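You operate a simulated robot arm through the tools that you are given. There is no shell and no other tool. Be economical: measure what you need, move in short steps, check, and stop when the job is done.

You are at the controls of a simulated two-armed robot. One attempt, no reset.

TASK
Pick up the black-banded film roll from the top of the feed table with one hand, pass it to the other hand and put it on the top of the repair bench. Take the blue corner guard and leave it on the wrap stock top shelf. Take the black-rimmed cup and leave it on the grey-clipped job card. Take the air valve from the sewing bench top and leave it on the cream-clipped job card. Put the 22 mm press die from the sewing bench top on the narrow cream rack second shelf from the bottom and the 28 mm press die on the sample bench top. Do these in any order. Set down upright: black-rimmed cup, air valve.

The check looks at the end state, three seconds after you hand in, the way a careful person would. Anything else that was tipped, shoved, dropped, spilled or broken makes it a failure.

THE ROBOT
Two 7-joint arms with fingered hands on one trunk, on a base that drives. Base frame: it is fixed to the floor where the robot stands at the start and does not move with it; the origin is under the middle of the robot, x ahead of it, y to its left, z up; the surface under the hand at the start is at about z = 0.85. Units: m, rad, N and s.
The left shoulder is at the start at [0.034, 0.104, 1.195], the right one opposite. With the tool pointing down near the work surface each hand reaches from about 0.2 to 0.56 m from the robot's upright axis, wherever it stands, measured 20 degrees to its own side. Places, roughly: air valve [-2.25, -4.5, 0.75]; black-banded film roll [0.5, 0, 1]; black-rimmed cup (7x7x9 cm) [1.7, -2.7, 0.3]; blue corner guard (9x9x7 cm) [6.8, -2.6, 0.9]; cream-clipped job card [-2.5, -4, 0.75]; grey-clipped job card [0.5, -2.75, 1]; narrow cream rack second shelf [-2.7, -3.6, 0.6]; press die [-2.5, -4.5, 0.75]; sample bench top [-2.5, -2.5, 0.8]; top of the repair bench [3.3, -2.7, 0.9]; wrap stock top shelf [6.9, -2.8, 1.3]. Payload 2.4 kg a hand.
The tool frame of a hand sits at the grasp point between the pads (the TCP): z along the fingers, y along the line on which they close. The tips reach 0.017 m beyond it. Largest opening 0.088 m; the body of the gripper starts 0.047 m behind the TCP. The gripper is a hand of 2 fingers: y runs from the thumb to the fingers, the wrist lies at [0, 0, -0.165] in the tool frame.
Orientation is that of the tool frame in the base frame, as [roll, pitch, yaw] about the fixed x, y, z axes, in that order (R = Rz(yaw) Ry(pitch) Rx(roll)). With the fingers straight down and closing along the base's y, the tool's x points along the base's -x, its y along +y and its z along -z.

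THE INTERFACE
- The arms move only by the tool nudge_tool. It takes "left_deltas", "right_deltas" or both (then of equal length, played together; a hand with none holds still); each is a list of rows, each a list of 6 numbers: the shift along the base's x, y, z in m, then the turn, a rotation vector about the base's x, y, z in degrees. In form: [[tx, ty, tz, wx, wy, wz], ...]. A call has 1 to 8 rows; each row is the pose to reach, as a shift and turn from the pose commanded when the call began. Rows are played at 5 a second. More than 0.05 m and 0.15 rad between two rows, and nothing of the call is played. Where a pose cannot be reached the arm comes as near as it can. A force on the tool above 40 N (or 10 N above the force at the start of the call, whichever is more), or a blocked arm, ends the call early, and 0.2 s more pass. In this call time passes only in rows, and 0.2 s behind the last. It gives the time, the measured TCP pose, the force on the tool (base axes), the opening and the grip force at its end, in the units of the frame above (readings bear some noise), with the torque about the TCP (base axes, N m) and any sound that the robot's microphone picked up.
- Cameras (640 x 400 px; columns grow to the right, rows downward): "scene" is now at [0.1188, 0.0024, 1.1341]; the picture's right is [0.02, -1.00, 0.00], its down [-0.00, -0.00, -1.00] and it looks along [1.00, 0.02, -0.00] (base axes); focal length 214 px, centre (320, 200). "left" rides on the left gripper at [-0.05, 0.003, -0.063] in its tool frame; the picture's right is [-0.06, -1.00, 0.00], its down [0.78, -0.05, -0.62] and it looks along [0.62, -0.04, 0.79] (tool axes); focal length 275 px, centre (320, 200). "right" rides on the right gripper at [0.05, 0.003, -0.063] in its tool frame; the picture's right is [-0.06, 1.00, 0.00], its down [-0.78, -0.05, -0.62] and it looks along [-0.62, -0.04, 0.79] (tool axes); focal length 275 px, centre (320, 200). There is no depth. A picture from a camera that has moved, and an enlarged one, comes with that camera's place and axes in the base frame and with its lens.
- capture(camera): a new picture of that camera. The clock stands still meanwhile.
- move_column(by): slides the trunk up (or, below 0, down) by that many m; the arms and the scene camera ride with it, the base frame stays. It gives what a move gives, with no picture.
- drive_base(legs): drives the robot by 1 to 6 legs, each [ahead, left, turn to the left] in m, m and rad, along the robot's own axes; the way and the turn of a leg run together, so that a leg with both is an arc; at most 1.5 m and 3.142 rad a leg. The arms and the cameras ride along, it lands a little off, and it stops where it bumps. It gives what a move gives.
- move_fingers(finger1, thumb_bend, hand): sets how far each is bent, from 0 (flat) to 1 (curled in); at 0.3 the hand is open as for a grip, at 0.7 the pads meet at the TCP. One left out holds its place. A second passes; each finger stops where it meets its share of the squeeze, and holds until it gets a number again. It is the only way to open and close the hand. It gives what a move gives, with no picture; readings hold the bend of each and the force on the fingers (four entries, about 0 where the hand has none), thumb and palm.
- head_to(pan, tilt): turns the head with the scene camera to pan (to the left, within 1.047 rad either way) and tilt (down, from -0.506 to 1.204), counted from straight ahead of the robot. It gives what a move gives.
- zoom(camera, box): a new picture of the part [left, top, right, bottom] of that camera's present view, enlarged. The clock stands still meanwhile.
- sign_off(): hands the job in; it is judged then, once.

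Work in short steps. Places have to be worked out from the pictures, the camera data and where the tool is seen: move nearer, look again, correct. Check each grasp and each placing, and mend what went wrong. You have 196 turns and 192 pictures in all, those below and enlarged ones among them. Open the grippers and draw the arms clear of the work before you hand the job in, unless the task says otherwise.

The tools are called after "Request:" as name(argument=value, ...) on one line, values as JSON. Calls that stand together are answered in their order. nudge_tool: Moves the arms, as the interface text tells. Its arguments: {"type":"object","properties":{"left_deltas":{"type":"array"},"right_deltas":{"type":"array"}},"required":[]} The other tools are called the same way: move_column (by) slides the trunk up or down; move_fingers (finger1, thumb_bend, hand) moves the fingers one by one; drive_base (legs) drives the base; head_to (pan, tilt) turns the head that bears the scene camera; capture (camera) takes a picture; zoom (camera, box) takes an enlarged picture of a part of a camera's view; sign_off () hands the job in.

At the start:

```text
clock: 0.0
left_position: [0.39, 0.2704, 1.1937]
left_tool_rot: [-3.141, -0.001, 3.141]
left_ft_force: [0.9, 0.5, 0.3]
left_ft_torque: [0.0, 0.01, 0.03]
left_gripper_width: 0.0878
left_finger_force: 0.1
left_shape: jaw
left_bend: [0.3, 0.3]
left_finger forces: [0.0, 0.0, 0.0, 0.0, 0.1, 0.1]
right_position: [0.3425, -0.0986, 1.1881]
right_tool_rot: [-3.141, 0.0, 3.14]
right_ft_force: [0.7, 0.4, -0.3]
right_ft_torque: [0.0, 0.04, 0.01]
right_gripper_width: 0.088
right_finger_force: 0.1
right_shape: jaw
right_bend: [0.3, 0.3]
right_finger forces: [0.0, 0.0, 0.0, 0.0, 0.0, 0.0]
trunk travel left (down, up): [-0.425, 0.425]
robot x, y, heading: [0.0015, -0.0009, 0.002]
head pan, tilt: [0.019, 0.003]
```

scene: 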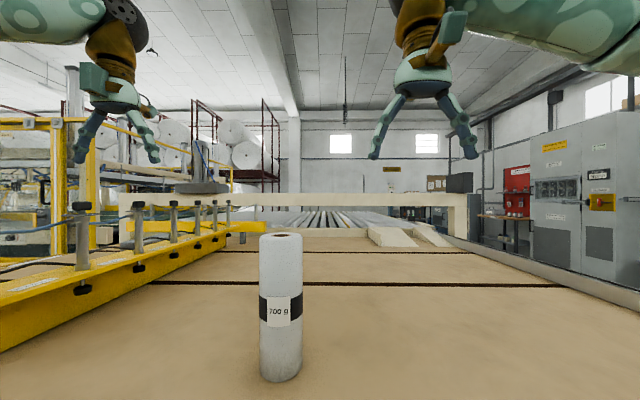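
right: 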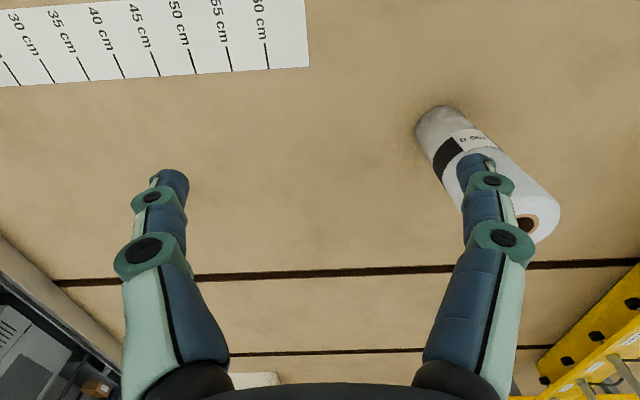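
left: 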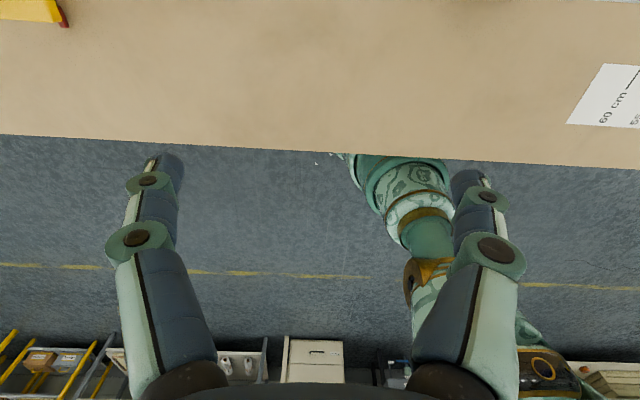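

The roll stands at about (0.478, 0.08) with its top at z≈1.07. I move the left hand above it and draw the right hand aside.

Request:
nudge_tool(left_deltas=[[0.018, -0.038, 0, 0, 0, 0], [0.036, -0.076, 0, 0, 0, 0], [0.054, -0.114, 0, 0, 0, 0], [0.072, -0.152, 0, 0, 0, 0], [0.088, -0.19, 0, 0, 0, 0]], right_deltas=[[0, -0.03, 0, 0, 0, 0], [0, -0.06, 0, 0, 0, 0], [0, -0.09, 0, 0, 0, 0], [0, -0.12, 0, 0, 0, 0], [0, -0.15, 0, 0, 0, 0]])

Request:
capture(camera="left")

Request:
capture(camera="scene")

```text
clock: 1.2
left_position: [0.4792, 0.0788, 1.1933]
left_tool_rot: [3.141, 0.001, -3.141]
left_ft_force: [-0.2, 0.7, -0.5]
left_ft_torque: [0.02, 0.0, 0.03]
left_gripper_width: 0.0881
left_finger_force: 0.1
left_shape: jaw
left_bend: [0.3, 0.3]
left_finger forces: [0.0, 0.0, 0.0, 0.0, 0.0, 0.0]
right_position: [0.342, -0.2503, 1.1891]
right_tool_rot: [-3.14, -0.001, 3.141]
right_ft_force: [0.0, -0.2, -1.3]
right_ft_torque: [-0.02, -0.01, -0.02]
right_gripper_width: 0.0877
right_finger_force: 0.0
right_shape: jaw
right_bend: [0.3, 0.3]
right_finger forces: [0.0, 0.0, 0.0, 0.1, 0.0, 0.0]
trunk travel left (down, up): [-0.425, 0.425]
robot x, y, heading: [0.0024, -0.0023, -0.003]
head pan, tilt: [0.019, 0.003]
```

```text
188 pictures are left
camera left: at [0.5282, 0.0819, 1.2551], right [0.06, -1.0, 0.0], down [-0.78, -0.05, 0.62], along [-0.62, -0.04, -0.79], focal length 275 px, centre (320, 200)
```

left: 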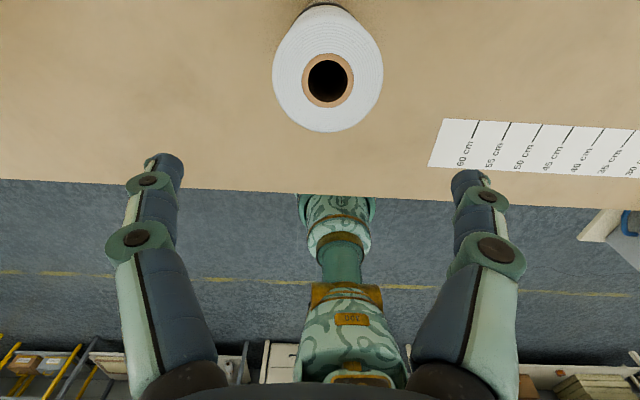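

```text
187 pictures are left
camera scene: at [0.1187, 0.0017, 1.1341], right [0.02, -1.0, 0.0], down [0.0, 0.0, -1.0], along [1.0, 0.02, 0.0], focal length 214 px, centre (320, 200)
```

scene: 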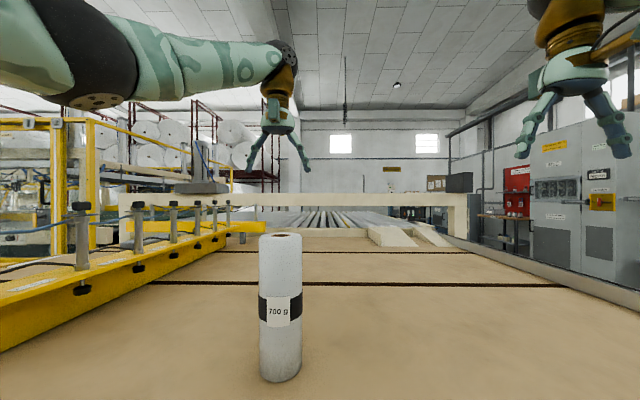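

Top centre is at about (0.480, 0.074), 7 cm wide. I align by -0.005 in y and descend to z≈1.04.

Request:
nudge_tool(left_deltas=[[0.001, -0.005, -0.03, 0, 0, 0], [0.001, -0.005, -0.06, 0, 0, 0], [0.001, -0.005, -0.09, 0, 0, 0], [0.001, -0.005, -0.12, 0, 0, 0], [0.001, -0.005, -0.153, 0, 0, 0]])

Request:
capture(camera="left")

Request:
capture(camera="scene")

```text
clock: 2.4
left_position: [0.4785, 0.0745, 1.0439]
left_tool_rot: [-3.138, 0.008, 3.141]
left_ft_force: [3.9, -1.9, 29.2]
left_ft_torque: [-0.02, 0.13, -0.03]
left_gripper_width: 0.087
left_finger_force: 0.1
left_shape: jaw
left_bend: [0.3, 0.3]
left_finger forces: [11.7, 0.0, 0.1, 0.0, 14.3, 0.1]
right_position: [0.3404, -0.25, 1.1899]
right_tool_rot: [3.14, 0.003, -3.141]
right_ft_force: [0.4, -0.6, 0.6]
right_ft_torque: [-0.03, 0.01, 0.01]
right_gripper_width: 0.0881
right_finger_force: 0.1
right_shape: jaw
right_bend: [0.3, 0.3]
right_finger forces: [0.0, 0.0, 0.0, 0.0, 0.0, 0.1]
trunk travel left (down, up): [-0.425, 0.425]
robot x, y, heading: [0.0011, -0.0007, -0.001]
head pan, tilt: [0.019, 0.003]
```

```text
186 pictures are left
camera left: at [0.5276, 0.0763, 1.1071], right [0.06, -1.0, 0.0], down [-0.79, -0.05, 0.61], along [-0.61, -0.04, -0.79], focal length 275 px, centre (320, 200)
```

left: 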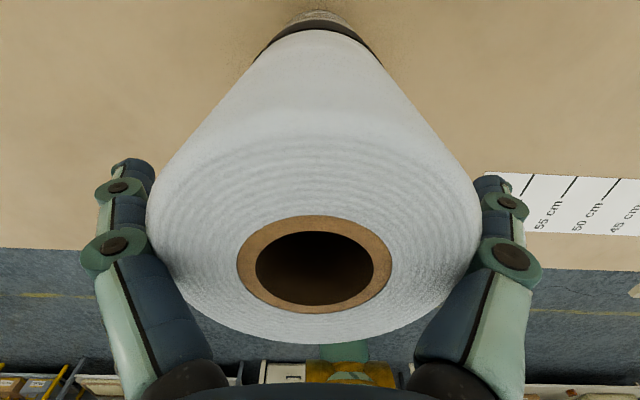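

```text
185 pictures are left
camera scene: at [0.1169, 0.0017, 1.1349], right [0.02, -1.0, 0.0], down [0.0, 0.0, -1.0], along [1.0, 0.02, 0.0], focal length 214 px, centre (320, 200)
```

scene: 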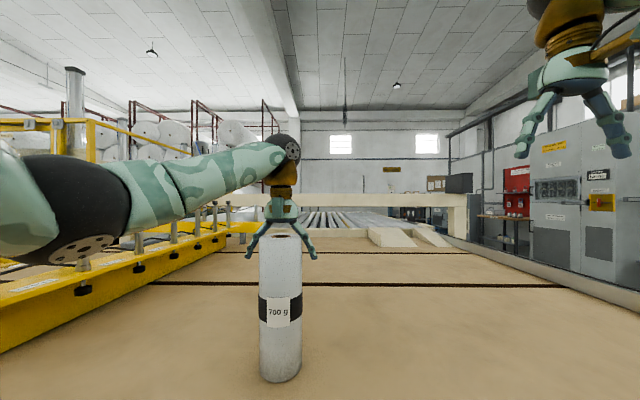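

The roll's rim touched the inner slopes of the fingers (29 N). I back up about 1.2 cm before gripping.

Request:
nudge_tool(left_deltas=[[0, 0, 0.005, 0, 0, 0], [0, 0, 0.012, 0, 0, 0]])

Request:
move_fingers(hand="left", finger1=0.6, thumb_bend=0.6)

Request:
capture(camera="left")

```text
clock: 3.0
left_position: [0.4786, 0.0739, 1.05]
left_tool_rot: [3.138, -0.002, 3.141]
left_ft_force: [-0.9, -1.0, -0.4]
left_ft_torque: [0.01, 0.0, 0.01]
left_gripper_width: 0.088
left_finger_force: 0.1
left_shape: jaw
left_bend: [0.29, 0.3]
left_finger forces: [1.0, 0.0, 0.1, 0.0, 2.0, 0.0]
right_position: [0.3436, -0.249, 1.1881]
right_tool_rot: [3.142, 0.0, 3.141]
right_ft_force: [0.0, 0.3, 0.6]
right_ft_torque: [0.0, 0.0, -0.03]
right_gripper_width: 0.0879
right_finger_force: 0.1
right_shape: jaw
right_bend: [0.3, 0.3]
right_finger forces: [0.0, 0.0, 0.0, 0.0, 0.0, 0.0]
trunk travel left (down, up): [-0.425, 0.425]
robot x, y, heading: [-0.0042, -0.002, 0.001]
head pan, tilt: [0.019, 0.003]
```

```text
clock: 4.0
left_position: [0.4796, 0.0749, 1.0529]
left_tool_rot: [-3.141, -0.002, -3.141]
left_ft_force: [-0.5, 0.1, -0.2]
left_ft_torque: [-0.04, 0.02, -0.01]
left_gripper_width: 0.0646
left_finger_force: 23.9
left_shape: fingers
left_bend: [0.5, 0.51]
left_finger forces: [23.3, 0.0, 0.0, 0.0, 24.4, 0.0]
right_position: [0.343, -0.2505, 1.1881]
right_tool_rot: [3.14, 0.0, -3.14]
right_ft_force: [-0.3, 0.1, -0.5]
right_ft_torque: [-0.01, -0.03, 0.0]
right_gripper_width: 0.0877
right_finger_force: 0.0
right_shape: jaw
right_bend: [0.3, 0.3]
right_finger forces: [0.0, 0.0, 0.0, 0.1, 0.0, 0.0]
trunk travel left (down, up): [-0.425, 0.425]
robot x, y, heading: [0.0018, 0.0012, 0.0]
head pan, tilt: [0.019, 0.003]
```

```text
184 pictures are left
camera left: at [0.5293, 0.0778, 1.1148], right [0.06, -1.0, 0.0], down [-0.78, -0.05, 0.62], along [-0.62, -0.04, -0.78], focal length 275 px, centre (320, 200)
```

left: 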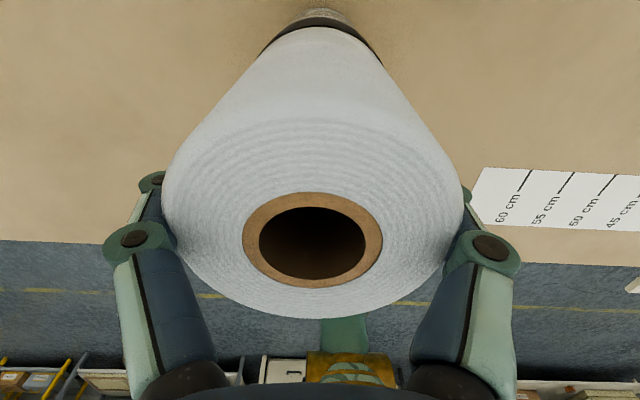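

Grip is firm at 24 N on the 6.5 cm roll. I lift it 8 cm while starting to turn the right hand horizontal, pointing forward-left.

Request:
nudge_tool(left_deltas=[[0, 0, 0.01, 0, 0, 0], [0, 0, 0.02, 0, 0, 0], [0, 0, 0.03, 0, 0, 0], [0, 0, 0.04, 0, 0, 0], [0, 0, 0.05, 0, 0, 0], [0, 0, 0.06, 0, 0, 0], [0, 0, 0.07, 0, 0, 0], [0, 0, 0.08, 0, 0, 0]], right_deltas=[[0, 0, -0.01, 2.71, -6.53, 2.71], [0, 0, -0.02, 5.42, -13.06, 5.42], [0, 0, -0.03, 8.13, -19.59, 8.13], [0, 0, -0.04, 10.84, -26.12, 10.84], [0, 0, -0.05, 13.55, -32.65, 13.55], [0, 0, -0.06, 16.26, -39.18, 16.26], [0, 0, -0.07, 18.97, -45.71, 18.97], [0, 0, -0.08, 21.68, -52.24, 21.68]])

Request:
nudge_tool(right_deltas=[[0, 0, -0.01, 2.71, -6.53, 2.71], [0, 0, -0.02, 5.42, -13.06, 5.42], [0, 0, -0.03, 8.13, -19.59, 8.13], [0, 0, -0.04, 10.84, -26.12, 10.84], [0, 0, -0.058, 13.55, -32.65, 13.55]])

Request:
capture(camera="scene")

Request:
capture(camera="right")

```text
clock: 5.8
left_position: [0.4806, 0.0743, 1.1325]
left_tool_rot: [3.141, -0.001, -3.14]
left_ft_force: [0.0, -0.1, -7.4]
left_ft_torque: [0.01, 0.03, -0.03]
left_gripper_width: 0.0646
left_finger_force: 23.6
left_shape: fingers
left_bend: [0.5, 0.51]
left_finger forces: [23.0, 0.1, 0.1, 0.1, 23.5, 0.0]
right_position: [0.3433, -0.2503, 1.1086]
right_tool_rot: [2.873, 0.955, -2.868]
right_ft_force: [0.2, -0.4, 0.4]
right_ft_torque: [0.0, -0.01, 0.03]
right_gripper_width: 0.0879
right_finger_force: 0.1
right_shape: jaw
right_bend: [0.3, 0.3]
right_finger forces: [0.1, 0.0, 0.0, 0.0, 0.0, 0.1]
trunk travel left (down, up): [-0.425, 0.425]
robot x, y, heading: [0.0002, 0.0013, 0.002]
head pan, tilt: [0.019, 0.003]
```

```text
clock: 7.0
left_position: [0.481, 0.0749, 1.1318]
left_tool_rot: [3.141, 0.0, 3.141]
left_ft_force: [-0.8, -0.2, -6.9]
left_ft_torque: [-0.02, -0.02, 0.01]
left_gripper_width: 0.0645
left_finger_force: 23.4
left_shape: fingers
left_bend: [0.5, 0.51]
left_finger forces: [22.9, 0.0, 0.0, 0.0, 23.5, 0.1]
right_position: [0.3433, -0.248, 1.0538]
right_tool_rot: [2.685, 1.544, -2.809]
right_ft_force: [-0.6, -0.1, 0.4]
right_ft_torque: [0.0, 0.02, -0.03]
right_gripper_width: 0.0879
right_finger_force: 0.0
right_shape: jaw
right_bend: [0.3, 0.3]
right_finger forces: [0.0, 0.1, 0.0, 0.1, 0.0, 0.0]
right hand out of reach, approached as far as the arm can: row 5
trunk travel left (down, up): [-0.425, 0.425]
robot x, y, heading: [0.0005, 0.0, -0.002]
head pan, tilt: [0.019, 0.003]
```

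```text
183 pictures are left
camera scene: at [0.1194, 0.0025, 1.134], right [0.02, -1.0, 0.0], down [-0.01, 0.0, -1.0], along [1.0, 0.02, -0.01], focal length 214 px, centre (320, 200)
```

scene: 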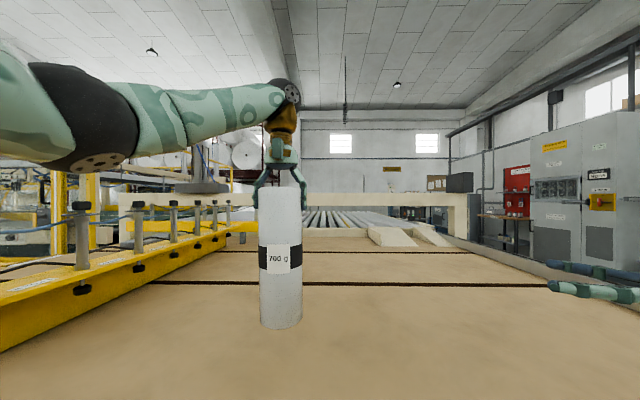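

```text
182 pictures are left
camera right: at [0.294, -0.2912, 1.0049], right [-0.71, 0.7, 0.07], down [-0.38, -0.47, 0.8], along [0.6, 0.54, 0.6], focal length 275 px, centre (320, 200)
```

right: 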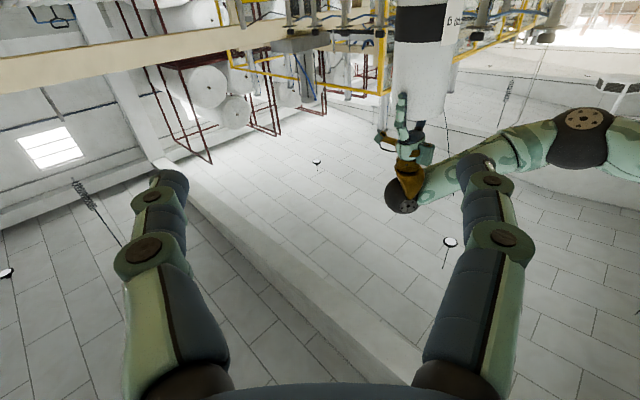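

The left hand carries 7 N. I bring the right hand to a pre-grasp about 14 cm from the roll axis, lower on the roll.

Request:
nudge_tool(right_deltas=[[0.008, 0.045, 0, 0, 0, 0], [0.016, 0.09, 0, 0, 0, 0], [0.024, 0.135, 0, 0, 0, 0], [0.032, 0.18, 0, 0, 0, 0], [0.0385, 0.2255, 0, 0, 0, 0]])

Request:
capture(camera="scene")

Request:
capture(camera="right")

```text
clock: 8.2
left_position: [0.4805, 0.0743, 1.1315]
left_tool_rot: [3.141, -0.001, 3.141]
left_ft_force: [-0.4, 0.9, -6.4]
left_ft_torque: [0.01, -0.04, 0.01]
left_gripper_width: 0.0643
left_finger_force: 23.0
left_shape: fingers
left_bend: [0.5, 0.51]
left_finger forces: [22.6, 0.1, 0.1, 0.1, 23.4, 0.0]
right_position: [0.3806, -0.0214, 1.0533]
right_tool_rot: [2.51, 1.569, -2.985]
right_ft_force: [-0.8, 0.1, -0.8]
right_ft_torque: [0.04, 0.04, 0.02]
right_gripper_width: 0.088
right_finger_force: 0.1
right_shape: jaw
right_bend: [0.3, 0.3]
right_finger forces: [0.0, 0.1, 0.0, 0.1, 0.0, 0.1]
trunk travel left (down, up): [-0.425, 0.425]
robot x, y, heading: [0.0006, -0.0, 0.002]
head pan, tilt: [0.019, 0.003]
```

```text
181 pictures are left
camera scene: at [0.1195, 0.0027, 1.134], right [0.02, -1.0, 0.0], down [-0.01, 0.0, -1.0], along [1.0, 0.02, -0.01], focal length 214 px, centre (320, 200)
```

scene: 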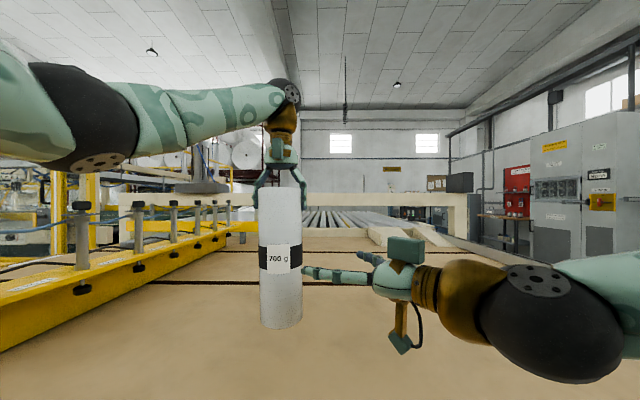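

```text
180 pictures are left
camera right: at [0.3342, -0.065, 1.0029], right [-0.71, 0.7, 0.06], down [-0.4, -0.47, 0.78], along [0.58, 0.53, 0.62], focal length 275 px, centre (320, 200)
```

right: 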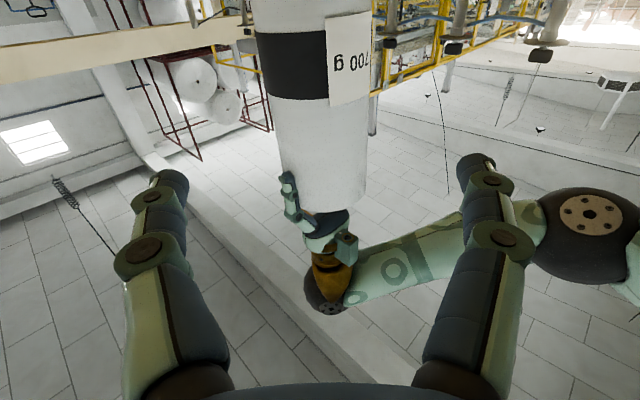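

Heights and heading line up. I advance the right hand along its axis to the roll centre.

Request:
nudge_tool(right_deltas=[[0.026, 0.024, 0, 0, 0, 0], [0.052, 0.048, 0, 0, 0, 0], [0.076, 0.071, 0, 0, 0, 0], [0.098, 0.094, 0, 0, 0, 0]])

Request:
capture(camera="right")

Request:
capture(camera="scene")

```text
clock: 9.2
left_position: [0.4796, 0.0749, 1.1327]
left_tool_rot: [3.141, -0.003, -3.141]
left_ft_force: [-0.1, -0.3, -7.1]
left_ft_torque: [-0.04, 0.03, 0.03]
left_gripper_width: 0.0649
left_finger_force: 22.9
left_shape: fingers
left_bend: [0.5, 0.51]
left_finger forces: [22.6, 0.0, 0.0, 0.0, 23.1, 0.1]
right_position: [0.4781, 0.0722, 1.052]
right_tool_rot: [2.786, 1.569, -2.713]
right_ft_force: [-0.1, -0.7, 0.6]
right_ft_torque: [0.0, 0.01, 0.02]
right_gripper_width: 0.0881
right_finger_force: 0.1
right_shape: jaw
right_bend: [0.3, 0.3]
right_finger forces: [0.1, 0.0, 0.1, 0.0, 0.0, 0.1]
trunk travel left (down, up): [-0.425, 0.425]
robot x, y, heading: [0.0018, 0.0034, 0.002]
head pan, tilt: [0.019, 0.003]
```

```text
179 pictures are left
camera right: at [0.4322, 0.0286, 1.0023], right [-0.71, 0.71, 0.06], down [-0.4, -0.47, 0.78], along [0.58, 0.53, 0.62], focal length 275 px, centre (320, 200)
```

right: 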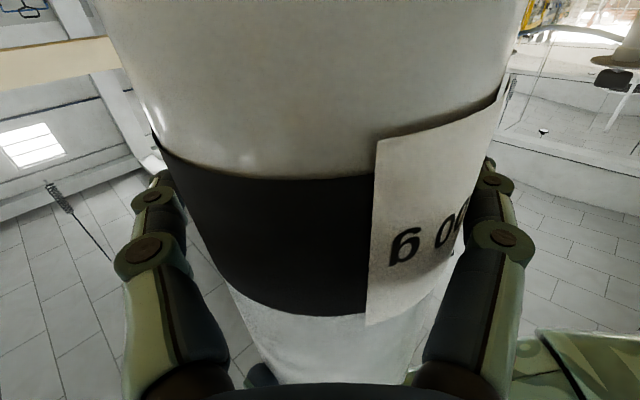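

```text
178 pictures are left
camera scene: at [0.1193, 0.0027, 1.134], right [0.02, -1.0, 0.0], down [-0.01, 0.0, -1.0], along [1.0, 0.02, -0.01], focal length 214 px, centre (320, 200)
```

scene: 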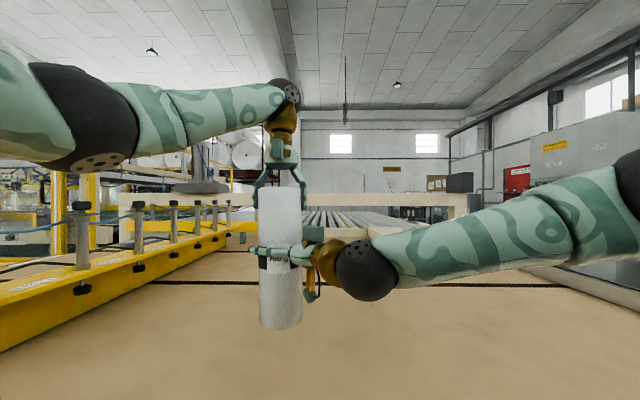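

The roll is centred between the right fingers; close the right hand.

Request:
move_fingers(hand="right", finger1=0.6, thumb_bend=0.6)

```text
clock: 10.2
left_position: [0.4795, 0.0744, 1.1314]
left_tool_rot: [3.142, -0.001, -3.141]
left_ft_force: [-0.9, 2.7, -7.0]
left_ft_torque: [0.02, 0.01, 0.04]
left_gripper_width: 0.0646
left_finger_force: 23.3
left_shape: fingers
left_bend: [0.5, 0.51]
left_finger forces: [23.6, 0.0, 0.0, 0.0, 21.9, 0.1]
right_position: [0.4793, 0.0717, 1.0525]
right_tool_rot: [2.439, 1.567, -3.056]
right_ft_force: [1.7, -2.7, -0.3]
right_ft_torque: [0.12, 0.15, -0.09]
right_gripper_width: 0.0624
right_finger_force: 14.6
right_shape: fingers
right_bend: [0.42, 0.5]
right_finger forces: [13.4, 0.0, 0.0, 0.0, 15.9, 0.1]
trunk travel left (down, up): [-0.425, 0.425]
robot x, y, heading: [-0.0056, 0.0001, -0.001]
head pan, tilt: [0.019, 0.003]
```

Right grip is a little weak and uneven; I squeeze further before letting go with the left.

Request:
move_fingers(hand="right", finger1=0.75, thumb_bend=0.75)

Request:
capture(camera="right")

```text
clock: 11.2
left_position: [0.4809, 0.0744, 1.1327]
left_tool_rot: [-3.141, -0.002, -3.141]
left_ft_force: [-5.2, 5.3, -7.2]
left_ft_torque: [0.09, 0.0, 0.09]
left_gripper_width: 0.0647
left_finger_force: 22.6
left_shape: fingers
left_bend: [0.5, 0.51]
left_finger forces: [25.4, 0.0, 0.0, 0.0, 20.2, 0.1]
right_position: [0.4797, 0.0714, 1.0516]
right_tool_rot: [2.386, 1.569, -3.113]
right_ft_force: [5.5, -6.0, 0.1]
right_ft_torque: [0.34, 0.4, -0.07]
right_gripper_width: 0.0611
right_finger_force: 18.2
right_shape: fingers
right_bend: [0.4, 0.59]
right_finger forces: [14.4, 0.0, 0.1, 0.0, 22.6, 0.1]
trunk travel left (down, up): [-0.425, 0.425]
robot x, y, heading: [0.0019, 0.0016, -0.001]
head pan, tilt: [0.019, 0.003]
```

```text
177 pictures are left
camera right: at [0.4318, 0.0281, 1.0023], right [-0.71, 0.71, 0.06], down [-0.4, -0.47, 0.78], along [0.58, 0.53, 0.62], focal length 275 px, centre (320, 200)
```

right: 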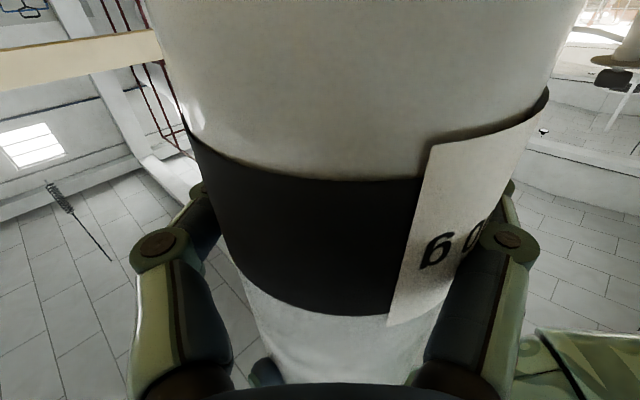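

The net side load will balance once the left lets go; I open the left hand.

Request:
move_fingers(hand="left", finger1=0.3, thumb_bend=0.3)

Request:
capture(camera="left")

```text
clock: 12.2
left_position: [0.4812, 0.0748, 1.1316]
left_tool_rot: [-3.141, 0.0, 3.141]
left_ft_force: [0.3, 0.6, 1.7]
left_ft_torque: [0.03, 0.03, 0.01]
left_gripper_width: 0.0847
left_finger_force: 0.6
left_shape: fingers
left_bend: [0.3, 0.3]
left_finger forces: [1.3, 0.0, 0.0, 0.0, 0.0, 0.0]
right_position: [0.4798, 0.0714, 1.0515]
right_tool_rot: [2.738, 1.567, -2.758]
right_ft_force: [-0.3, -0.5, -1.3]
right_ft_torque: [-0.09, -0.12, 0.05]
right_gripper_width: 0.0613
right_finger_force: 18.0
right_shape: fingers
right_bend: [0.4, 0.6]
right_finger forces: [18.1, 0.0, 0.1, 0.1, 18.0, 0.0]
trunk travel left (down, up): [-0.425, 0.425]
robot x, y, heading: [0.0015, 0.0013, 0.002]
head pan, tilt: [0.019, 0.003]
```

```text
176 pictures are left
camera left: at [0.5298, 0.0772, 1.1948], right [0.06, -1.0, 0.0], down [-0.78, -0.05, 0.62], along [-0.62, -0.04, -0.79], focal length 275 px, centre (320, 200)
```

left: 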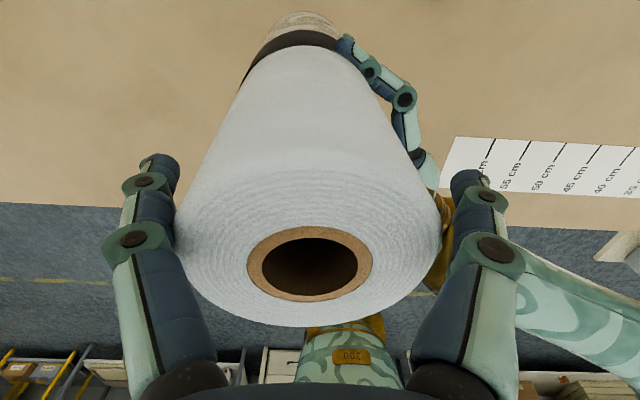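

Roll stays in the right hand, tilting slightly. I shift the left hand a little +y for clearance and raise it off.

Request:
nudge_tool(left_deltas=[[0, 0.004, 0.01, 0, 0, 0], [0, 0.005, 0.04, 0, 0, 0], [0, 0.005, 0.08, 0, 0, 0], [0, 0.05, 0.1, 0, 0, 0], [0, 0.1, 0.1, 0, 0, 0], [0, 0.15, 0.1, 0, 0, 0]])

Request:
capture(camera="scene")

Request:
capture(camera="right")

```text
clock: 13.6
left_position: [0.4811, 0.2259, 1.2319]
left_tool_rot: [3.141, -0.001, 3.141]
left_ft_force: [0.7, 1.1, 0.0]
left_ft_torque: [-0.02, 0.03, 0.0]
left_gripper_width: 0.0839
left_finger_force: 0.0
left_shape: fingers
left_bend: [0.3, 0.3]
left_finger forces: [0.0, 0.0, 0.0, 0.0, 0.0, 0.0]
right_position: [0.4798, 0.0724, 1.0515]
right_tool_rot: [2.815, 1.57, -2.684]
right_ft_force: [-0.9, 1.1, -0.2]
right_ft_torque: [-0.06, -0.07, 0.03]
right_gripper_width: 0.0611
right_finger_force: 17.4
right_shape: fingers
right_bend: [0.4, 0.6]
right_finger forces: [17.5, 0.0, 0.0, 0.0, 17.9, 0.0]
trunk travel left (down, up): [-0.425, 0.425]
robot x, y, heading: [-0.0007, 0.0035, -0.002]
head pan, tilt: [0.019, 0.003]
```

```text
175 pictures are left
camera scene: at [0.1192, 0.0027, 1.134], right [0.02, -1.0, 0.0], down [-0.01, 0.0, -1.0], along [1.0, 0.02, -0.01], focal length 214 px, centre (320, 200)
```

scene: 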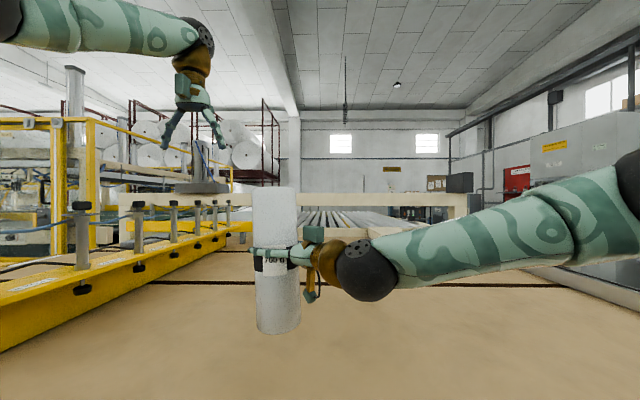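

```text
174 pictures are left
camera right: at [0.4316, 0.0285, 1.0022], right [-0.71, 0.7, 0.06], down [-0.4, -0.47, 0.78], along [0.58, 0.53, 0.62], focal length 275 px, centre (320, 200)
```

right: 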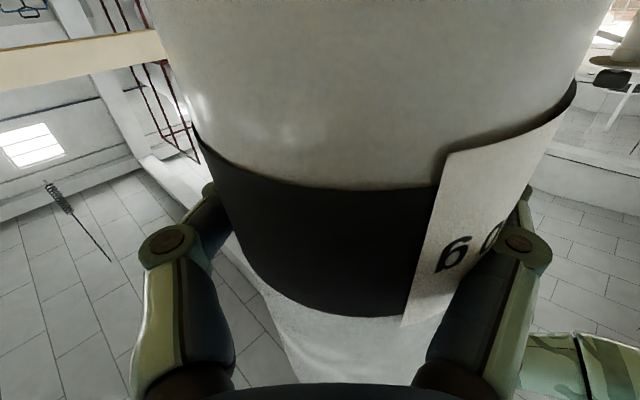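

The roll is held in the right hand alone. I survey the right side and the space around before driving.

Request:
head_to(pan=-1.047, tilt=0.2)

Request:
capture(camera="scene")

```text
clock: 14.9
left_position: [0.48, 0.2241, 1.233]
left_tool_rot: [3.142, -0.001, 3.141]
left_ft_force: [0.0, -0.4, -0.1]
left_ft_torque: [0.01, -0.02, 0.02]
left_gripper_width: 0.0839
left_finger_force: 0.1
left_shape: fingers
left_bend: [0.3, 0.3]
left_finger forces: [0.1, 0.0, 0.0, 0.0, 0.1, 0.0]
right_position: [0.4789, 0.0717, 1.051]
right_tool_rot: [2.574, 1.569, -2.922]
right_ft_force: [0.0, 0.4, -0.1]
right_ft_torque: [-0.04, -0.05, -0.01]
right_gripper_width: 0.0608
right_finger_force: 17.9
right_shape: fingers
right_bend: [0.4, 0.6]
right_finger forces: [17.5, 0.0, 0.1, 0.0, 17.9, 0.0]
trunk travel left (down, up): [-0.425, 0.425]
robot x, y, heading: [-0.0003, 0.0017, 0.002]
head pan, tilt: [-1.047, 0.201]
```

```text
173 pictures are left
camera scene: at [0.1082, -0.0488, 1.1145], right [-0.53, -0.85, 0.0], down [-0.18, 0.11, -0.98], along [0.83, -0.52, -0.22], focal length 214 px, centre (320, 200)
```

scene: 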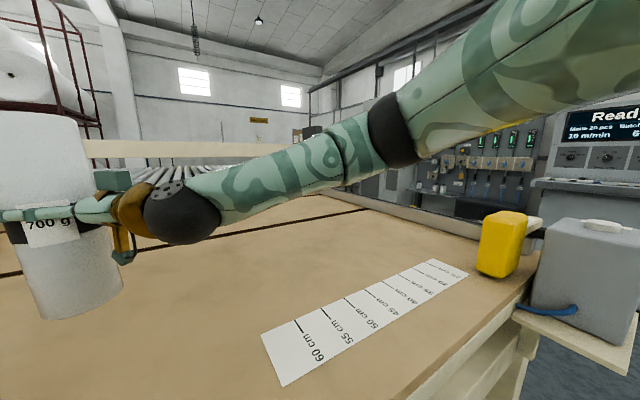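

The camera axes show only ~32° of pan; perhaps it is still moving, so I look again.

Request:
capture(camera="scene")

```text
172 pictures are left
camera scene: at [0.1082, -0.0488, 1.1145], right [-0.53, -0.85, 0.0], down [-0.18, 0.11, -0.98], along [0.83, -0.52, -0.22], focal length 214 px, centre (320, 200)
```

scene: 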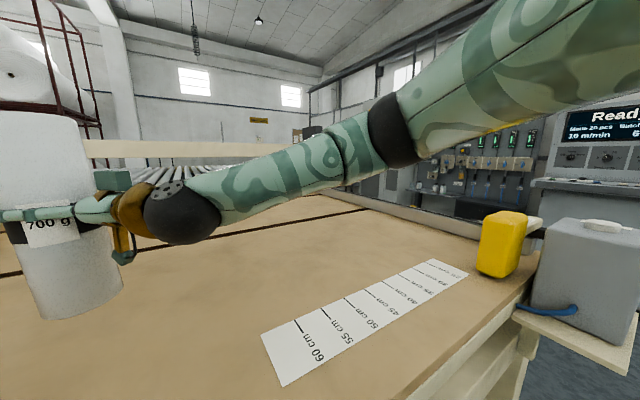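

I call the head again to let it finish.

Request:
head_to(pan=-1.04, tilt=0.1)

Request:
capture(camera="scene")

```text
clock: 15.6
left_position: [0.4817, 0.2246, 1.2319]
left_tool_rot: [3.14, -0.001, -3.141]
left_ft_force: [0.2, 0.3, -0.1]
left_ft_torque: [-0.01, 0.01, 0.0]
left_gripper_width: 0.0839
left_finger_force: 0.1
left_shape: fingers
left_bend: [0.3, 0.3]
left_finger forces: [0.0, 0.0, 0.0, 0.0, 0.1, 0.0]
right_position: [0.479, 0.0717, 1.0522]
right_tool_rot: [2.627, 1.569, -2.869]
right_ft_force: [0.0, 0.6, -0.1]
right_ft_torque: [-0.05, -0.03, -0.02]
right_gripper_width: 0.0609
right_finger_force: 17.7
right_shape: fingers
right_bend: [0.4, 0.61]
right_finger forces: [17.5, 0.1, 0.0, 0.1, 17.9, 0.1]
trunk travel left (down, up): [-0.425, 0.425]
robot x, y, heading: [-0.0002, 0.0003, 0.002]
head pan, tilt: [-1.04, 0.099]
```

```text
171 pictures are left
camera scene: at [0.1082, -0.0489, 1.1137], right [-0.53, -0.85, 0.0], down [-0.19, 0.12, -0.97], along [0.83, -0.52, -0.22], focal length 214 px, centre (320, 200)
```

scene: 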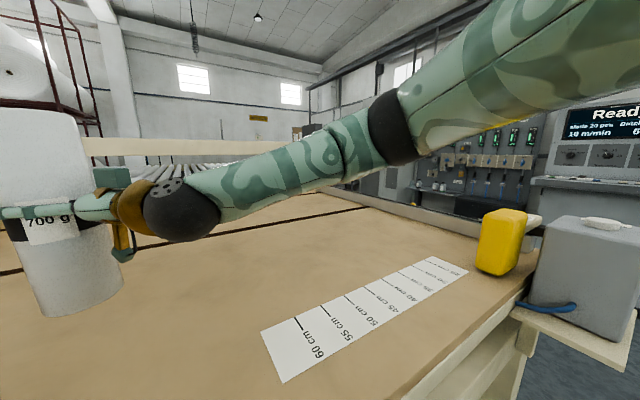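

The head seems blocked (likely by the raised right upper arm), so I re-centre it and back away 0.5 m; the early left picture shows clear floor to about x = -2.

Request:
head_to(pan=0, tilt=0.2)

Request:
drive_base(legs=[[-0.5, 0, 0]])

Request:
capture(camera="scene")

```text
clock: 16.9
left_position: [0.4799, 0.2237, 1.2315]
left_tool_rot: [3.141, -0.001, -3.142]
left_ft_force: [0.5, 0.2, 0.2]
left_ft_torque: [0.0, -0.02, 0.04]
left_gripper_width: 0.0838
left_finger_force: 0.1
left_shape: fingers
left_bend: [0.3, 0.3]
left_finger forces: [0.0, 0.0, 0.0, 0.0, 0.0, 0.0]
right_position: [0.4792, 0.0712, 1.0519]
right_tool_rot: [2.663, 1.568, -2.833]
right_ft_force: [-0.8, 0.3, 1.1]
right_ft_torque: [-0.08, -0.04, 0.01]
right_gripper_width: 0.0607
right_finger_force: 18.7
right_shape: fingers
right_bend: [0.4, 0.61]
right_finger forces: [17.5, 0.1, 0.0, 0.1, 17.9, 0.0]
trunk travel left (down, up): [-0.425, 0.425]
robot x, y, heading: [0.0, -0.0002, -0.0]
head pan, tilt: [0.0, 0.201]
```

```text
clock: 19.8
left_position: [-0.0243, 0.2249, 1.2325]
left_tool_rot: [-3.141, -0.001, -3.14]
left_ft_force: [0.0, 0.0, 1.1]
left_ft_torque: [0.01, -0.01, 0.01]
left_gripper_width: 0.0839
left_finger_force: 0.1
left_shape: fingers
left_bend: [0.3, 0.3]
left_finger forces: [0.1, 0.0, 0.0, 0.0, 0.0, 0.1]
right_position: [-0.0278, 0.0719, 1.0512]
right_tool_rot: [2.792, 1.568, -2.704]
right_ft_force: [-0.8, -0.1, -0.4]
right_ft_torque: [-0.11, -0.05, -0.01]
right_gripper_width: 0.0611
right_finger_force: 17.2
right_shape: fingers
right_bend: [0.4, 0.61]
right_finger forces: [17.6, 0.0, 0.0, 0.0, 17.7, 0.0]
trunk travel left (down, up): [-0.425, 0.425]
robot x, y, heading: [-0.5051, -0.0027, 0.002]
head pan, tilt: [0.0, 0.201]
```

```text
170 pictures are left
camera scene: at [-0.3832, 0.0005, 1.116], right [0.0, -1.0, 0.0], down [-0.2, 0.0, -0.98], along [0.98, 0.0, -0.2], focal length 214 px, centre (320, 200)
```

scene: 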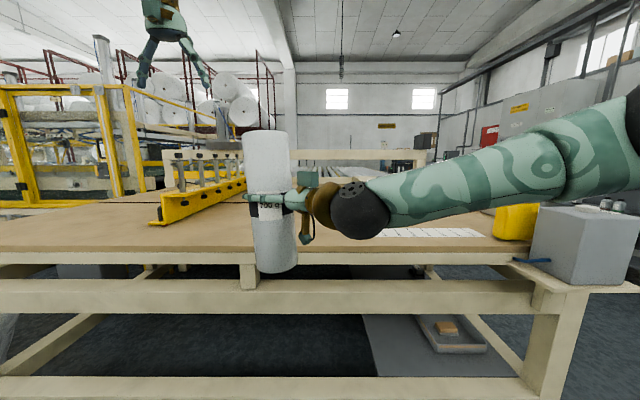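

Clear behind the table. I turn right in place to face -y and look.

Request:
drive_base(legs=[[0, 0, -1.5708]])

Request:
capture(camera="scene")

```text
clock: 24.0
left_position: [-0.2715, -0.4767, 1.2315]
left_tool_rot: [-3.141, 0.001, 1.59]
left_ft_force: [-0.7, 0.9, -0.3]
left_ft_torque: [0.03, -0.01, 0.0]
left_gripper_width: 0.0841
left_finger_force: 0.0
left_shape: fingers
left_bend: [0.3, 0.3]
left_finger forces: [0.0, 0.1, 0.1, 0.1, 0.0, 0.1]
right_position: [-0.4255, -0.4776, 1.0523]
right_tool_rot: [2.696, 1.567, 1.932]
right_ft_force: [0.5, 0.7, -0.8]
right_ft_torque: [-0.04, 0.08, 0.02]
right_gripper_width: 0.0606
right_finger_force: 17.6
right_shape: fingers
right_bend: [0.4, 0.61]
right_finger forces: [17.1, 0.0, 0.0, 0.0, 17.5, 0.0]
trunk travel left (down, up): [-0.425, 0.425]
robot x, y, heading: [-0.5041, -0.0008, -1.558]
head pan, tilt: [0.0, 0.201]
```

```text
169 pictures are left
camera scene: at [-0.5038, -0.1231, 1.116], right [-1.0, -0.02, 0.0], down [0.0, 0.2, -0.98], along [0.02, -0.98, -0.2], focal length 214 px, centre (320, 200)
```

scene: 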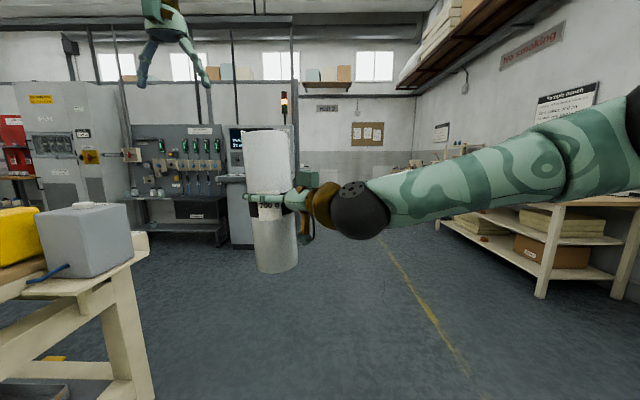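

The work row lies along y≈-2.7 facing the aisle. I drive ahead 1.4 m and look left along the aisle before strafing.

Request:
drive_base(legs=[[1.35, 0, 0]])

Request:
head_to(pan=1.0, tilt=0.2)

Request:
capture(camera="scene")

```text
clock: 30.9
left_position: [-0.236, -1.8412, 1.2309]
left_tool_rot: [3.141, -0.001, 1.6]
left_ft_force: [-0.3, 0.6, 0.6]
left_ft_torque: [0.02, -0.02, 0.0]
left_gripper_width: 0.0841
left_finger_force: 0.1
left_shape: fingers
left_bend: [0.3, 0.3]
left_finger forces: [0.0, 0.0, 0.0, 0.0, 0.1, 0.1]
right_position: [-0.388, -1.8435, 1.0527]
right_tool_rot: [2.76, 1.569, 2.005]
right_ft_force: [-0.1, 0.0, 0.3]
right_ft_torque: [-0.01, 0.08, 0.0]
right_gripper_width: 0.0607
right_finger_force: 17.1
right_shape: fingers
right_bend: [0.4, 0.61]
right_finger forces: [17.0, 0.0, 0.0, 0.0, 17.5, 0.0]
trunk travel left (down, up): [-0.425, 0.425]
robot x, y, heading: [-0.4726, -1.3666, -1.541]
head pan, tilt: [0.0, 0.201]
```

```text
clock: 32.1
left_position: [-0.2356, -1.8415, 1.2318]
left_tool_rot: [-3.141, -0.002, 1.6]
left_ft_force: [0.1, -0.2, 0.4]
left_ft_torque: [0.0, 0.0, 0.0]
left_gripper_width: 0.0839
left_finger_force: 0.1
left_shape: fingers
left_bend: [0.3, 0.3]
left_finger forces: [0.0, 0.0, 0.1, 0.0, 0.0, 0.0]
right_position: [-0.389, -1.8416, 1.0514]
right_tool_rot: [2.833, 1.568, 2.078]
right_ft_force: [-0.8, 0.1, 0.8]
right_ft_torque: [-0.04, 0.05, -0.05]
right_gripper_width: 0.0606
right_finger_force: 17.1
right_shape: fingers
right_bend: [0.4, 0.61]
right_finger forces: [17.0, 0.1, 0.0, 0.0, 17.4, 0.1]
trunk travel left (down, up): [-0.425, 0.425]
robot x, y, heading: [-0.4761, -1.3642, -1.541]
head pan, tilt: [1.0, 0.201]
```

```text
168 pictures are left
camera scene: at [-0.42, -1.4726, 1.1112], right [-0.82, -0.57, 0.0], down [-0.14, 0.21, -0.97], along [0.55, -0.8, -0.25], focal length 214 px, centre (320, 200)
```

scene: 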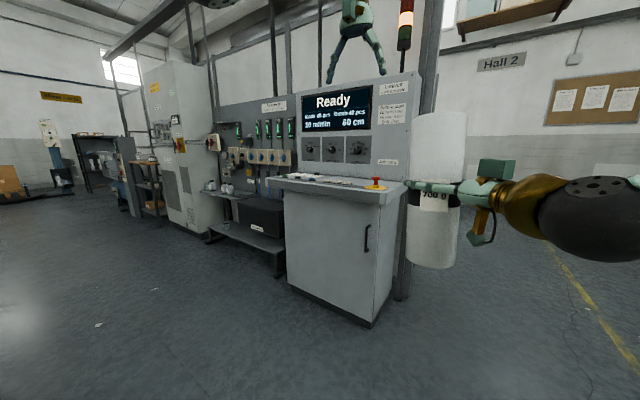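

The aisle is clear; fronts lie at y≈-2.55. I strafe left 3 m, correcting heading first.

Request:
drive_base(legs=[[0, 0, -0.03], [0, 1.5, 0], [0, 1.4, 0]])

Request:
capture(camera="scene")

```text
clock: 46.6
left_position: [2.6615, -1.8587, 1.2317]
left_tool_rot: [3.14, -0.003, 1.567]
left_ft_force: [-0.8, 0.1, 0.3]
left_ft_torque: [0.01, 0.0, -0.01]
left_gripper_width: 0.0838
left_finger_force: 0.1
left_shape: fingers
left_bend: [0.3, 0.3]
left_finger forces: [0.0, 0.0, 0.0, 0.0, 0.1, 0.0]
right_position: [2.5087, -1.856, 1.0519]
right_tool_rot: [2.878, 1.57, 2.092]
right_ft_force: [0.1, -0.7, -0.7]
right_ft_torque: [-0.02, 0.08, -0.03]
right_gripper_width: 0.0608
right_finger_force: 17.3
right_shape: fingers
right_bend: [0.39, 0.61]
right_finger forces: [17.0, 0.1, 0.0, 0.0, 17.5, 0.0]
trunk travel left (down, up): [-0.425, 0.425]
robot x, y, heading: [2.4422, -1.3763, -1.574]
head pan, tilt: [1.0, 0.201]
```

```text
167 pictures are left
camera scene: at [2.5181, -1.4565, 1.1139], right [-0.54, -0.84, 0.0], down [-0.19, 0.12, -0.98], along [0.82, -0.53, -0.22], focal length 214 px, centre (320, 200)
```

scene: 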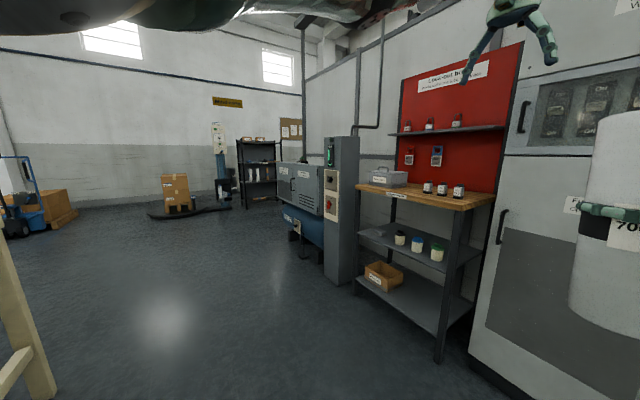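

The wooden bench with the red back is the repair bench (x≈2.95–3.66, front y≈-2.5). I strafe 0.8 m more and face it.

Request:
drive_base(legs=[[0, 0.82, 0]])

Request:
head_to(pan=0.0, tilt=0.4)

Request:
capture(camera="scene")

```text
clock: 50.9
left_position: [3.4811, -1.8608, 1.2331]
left_tool_rot: [3.141, -0.002, 1.571]
left_ft_force: [0.1, -0.3, 0.6]
left_ft_torque: [-0.01, 0.03, 0.03]
left_gripper_width: 0.084
left_finger_force: 0.0
left_shape: fingers
left_bend: [0.3, 0.3]
left_finger forces: [0.0, 0.0, 0.0, 0.0, 0.0, 0.0]
right_position: [3.3262, -1.8579, 1.0507]
right_tool_rot: [2.947, 1.567, 2.161]
right_ft_force: [0.2, -0.6, 0.0]
right_ft_torque: [-0.05, 0.06, -0.01]
right_gripper_width: 0.0606
right_finger_force: 17.3
right_shape: fingers
right_bend: [0.39, 0.61]
right_finger forces: [17.0, 0.0, 0.1, 0.1, 17.6, 0.0]
trunk travel left (down, up): [-0.425, 0.425]
robot x, y, heading: [3.2558, -1.3804, -1.579]
head pan, tilt: [1.0, 0.201]
```

```text
clock: 52.2
left_position: [3.48, -1.8601, 1.2324]
left_tool_rot: [3.141, -0.002, 1.572]
left_ft_force: [-0.1, 0.4, 1.0]
left_ft_torque: [-0.01, 0.02, 0.0]
left_gripper_width: 0.0841
left_finger_force: 0.0
left_shape: fingers
left_bend: [0.3, 0.3]
left_finger forces: [0.0, 0.0, 0.1, 0.1, 0.0, 0.1]
right_position: [3.3265, -1.8576, 1.052]
right_tool_rot: [2.898, 1.57, 2.112]
right_ft_force: [0.2, -0.9, 0.1]
right_ft_torque: [-0.06, 0.08, -0.03]
right_gripper_width: 0.0607
right_finger_force: 17.4
right_shape: fingers
right_bend: [0.39, 0.61]
right_finger forces: [16.9, 0.1, 0.0, 0.0, 17.5, 0.1]
trunk travel left (down, up): [-0.425, 0.425]
robot x, y, heading: [3.2574, -1.3778, -1.575]
head pan, tilt: [0.0, 0.4]
```

```text
166 pictures are left
camera scene: at [3.2552, -1.501, 1.0975], right [-1.0, 0.0, 0.0], down [0.0, 0.39, -0.92], along [0.0, -0.92, -0.39], focal length 214 px, centre (320, 200)
```

scene: 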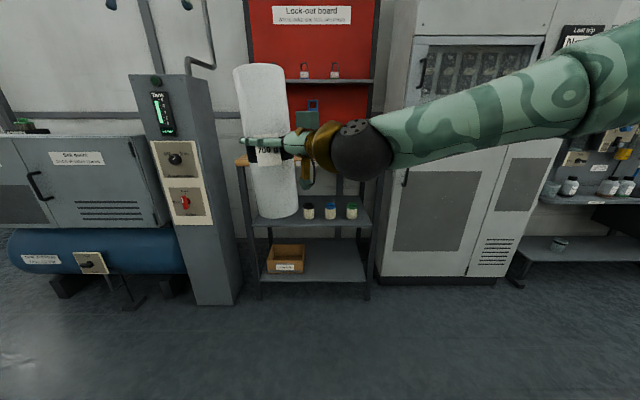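

The arm hides the bench top. I raise the trunk and strafe right a bit to see the top past the arm.

Request:
drive_base(legs=[[0, -0.5, 0]])

Request:
move_column(by=0.3)

Request:
head_to(pan=0.3, tilt=0.5)

Request:
capture(camera="scene")

```text
clock: 55.1
left_position: [2.9821, -1.8594, 1.2324]
left_tool_rot: [3.141, -0.001, 1.565]
left_ft_force: [-0.3, -0.9, 0.9]
left_ft_torque: [0.05, 0.0, -0.01]
left_gripper_width: 0.0841
left_finger_force: 0.2
left_shape: fingers
left_bend: [0.3, 0.3]
left_finger forces: [0.0, 0.1, 0.1, 0.0, 0.1, 0.0]
right_position: [2.8295, -1.8565, 1.0512]
right_tool_rot: [2.767, 1.568, 1.976]
right_ft_force: [0.7, 0.4, -1.3]
right_ft_torque: [-0.01, 0.06, -0.04]
right_gripper_width: 0.0608
right_finger_force: 17.0
right_shape: fingers
right_bend: [0.39, 0.61]
right_finger forces: [17.0, 0.1, 0.0, 0.0, 17.5, 0.0]
trunk travel left (down, up): [-0.425, 0.425]
robot x, y, heading: [2.767, -1.3768, -1.577]
head pan, tilt: [0.0, 0.4]
```

```text
clock: 58.1
left_position: [2.983, -1.8606, 1.5323]
left_tool_rot: [-3.141, -0.002, 1.565]
left_ft_force: [-0.4, -0.9, -1.1]
left_ft_torque: [-0.02, 0.02, 0.05]
left_gripper_width: 0.0843
left_finger_force: 0.0
left_shape: fingers
left_bend: [0.3, 0.3]
left_finger forces: [0.0, 0.1, 0.1, 0.0, 0.0, 0.0]
right_position: [2.8298, -1.856, 1.3521]
right_tool_rot: [2.817, 1.567, 2.028]
right_ft_force: [-0.5, 0.3, -6.5]
right_ft_torque: [-0.04, 0.12, 0.01]
right_gripper_width: 0.0605
right_finger_force: 17.1
right_shape: fingers
right_bend: [0.39, 0.61]
right_finger forces: [17.1, 0.0, 0.0, 0.0, 17.6, 0.1]
trunk travel left (down, up): [-0.725, 0.125]
robot x, y, heading: [2.7614, -1.3762, -1.575]
head pan, tilt: [0.0, 0.4]
```

```text
clock: 58.9
left_position: [2.983, -1.8603, 1.5316]
left_tool_rot: [-3.141, -0.003, 1.566]
left_ft_force: [-0.4, 0.2, -0.8]
left_ft_torque: [0.0, -0.01, 0.04]
left_gripper_width: 0.0842
left_finger_force: 0.0
left_shape: fingers
left_bend: [0.3, 0.3]
left_finger forces: [0.0, 0.0, 0.0, 0.0, 0.1, 0.0]
right_position: [2.8303, -1.8561, 1.3515]
right_tool_rot: [2.871, 1.57, 2.081]
right_ft_force: [0.7, 0.4, -6.4]
right_ft_torque: [-0.02, 0.08, -0.01]
right_gripper_width: 0.0604
right_finger_force: 17.3
right_shape: fingers
right_bend: [0.39, 0.61]
right_finger forces: [17.0, 0.0, 0.0, 0.0, 17.6, 0.0]
trunk travel left (down, up): [-0.725, 0.125]
robot x, y, heading: [2.7606, -1.3772, -1.575]
head pan, tilt: [0.3, 0.499]
```

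```text
165 pictures are left
camera scene: at [2.787, -1.4904, 1.3894], right [-0.96, -0.29, 0.0], down [-0.14, 0.46, -0.88], along [0.25, -0.84, -0.48], focal length 214 px, centre (320, 200)
```

scene: 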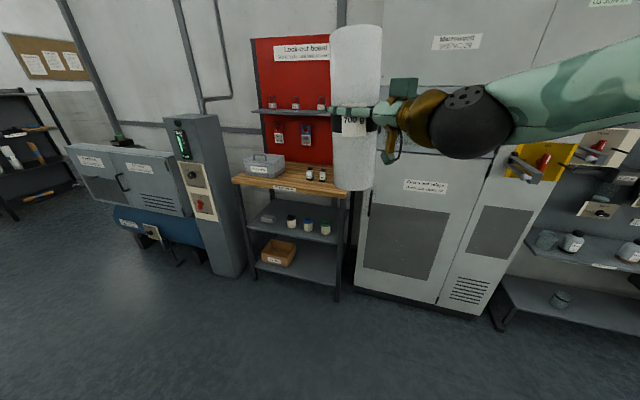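

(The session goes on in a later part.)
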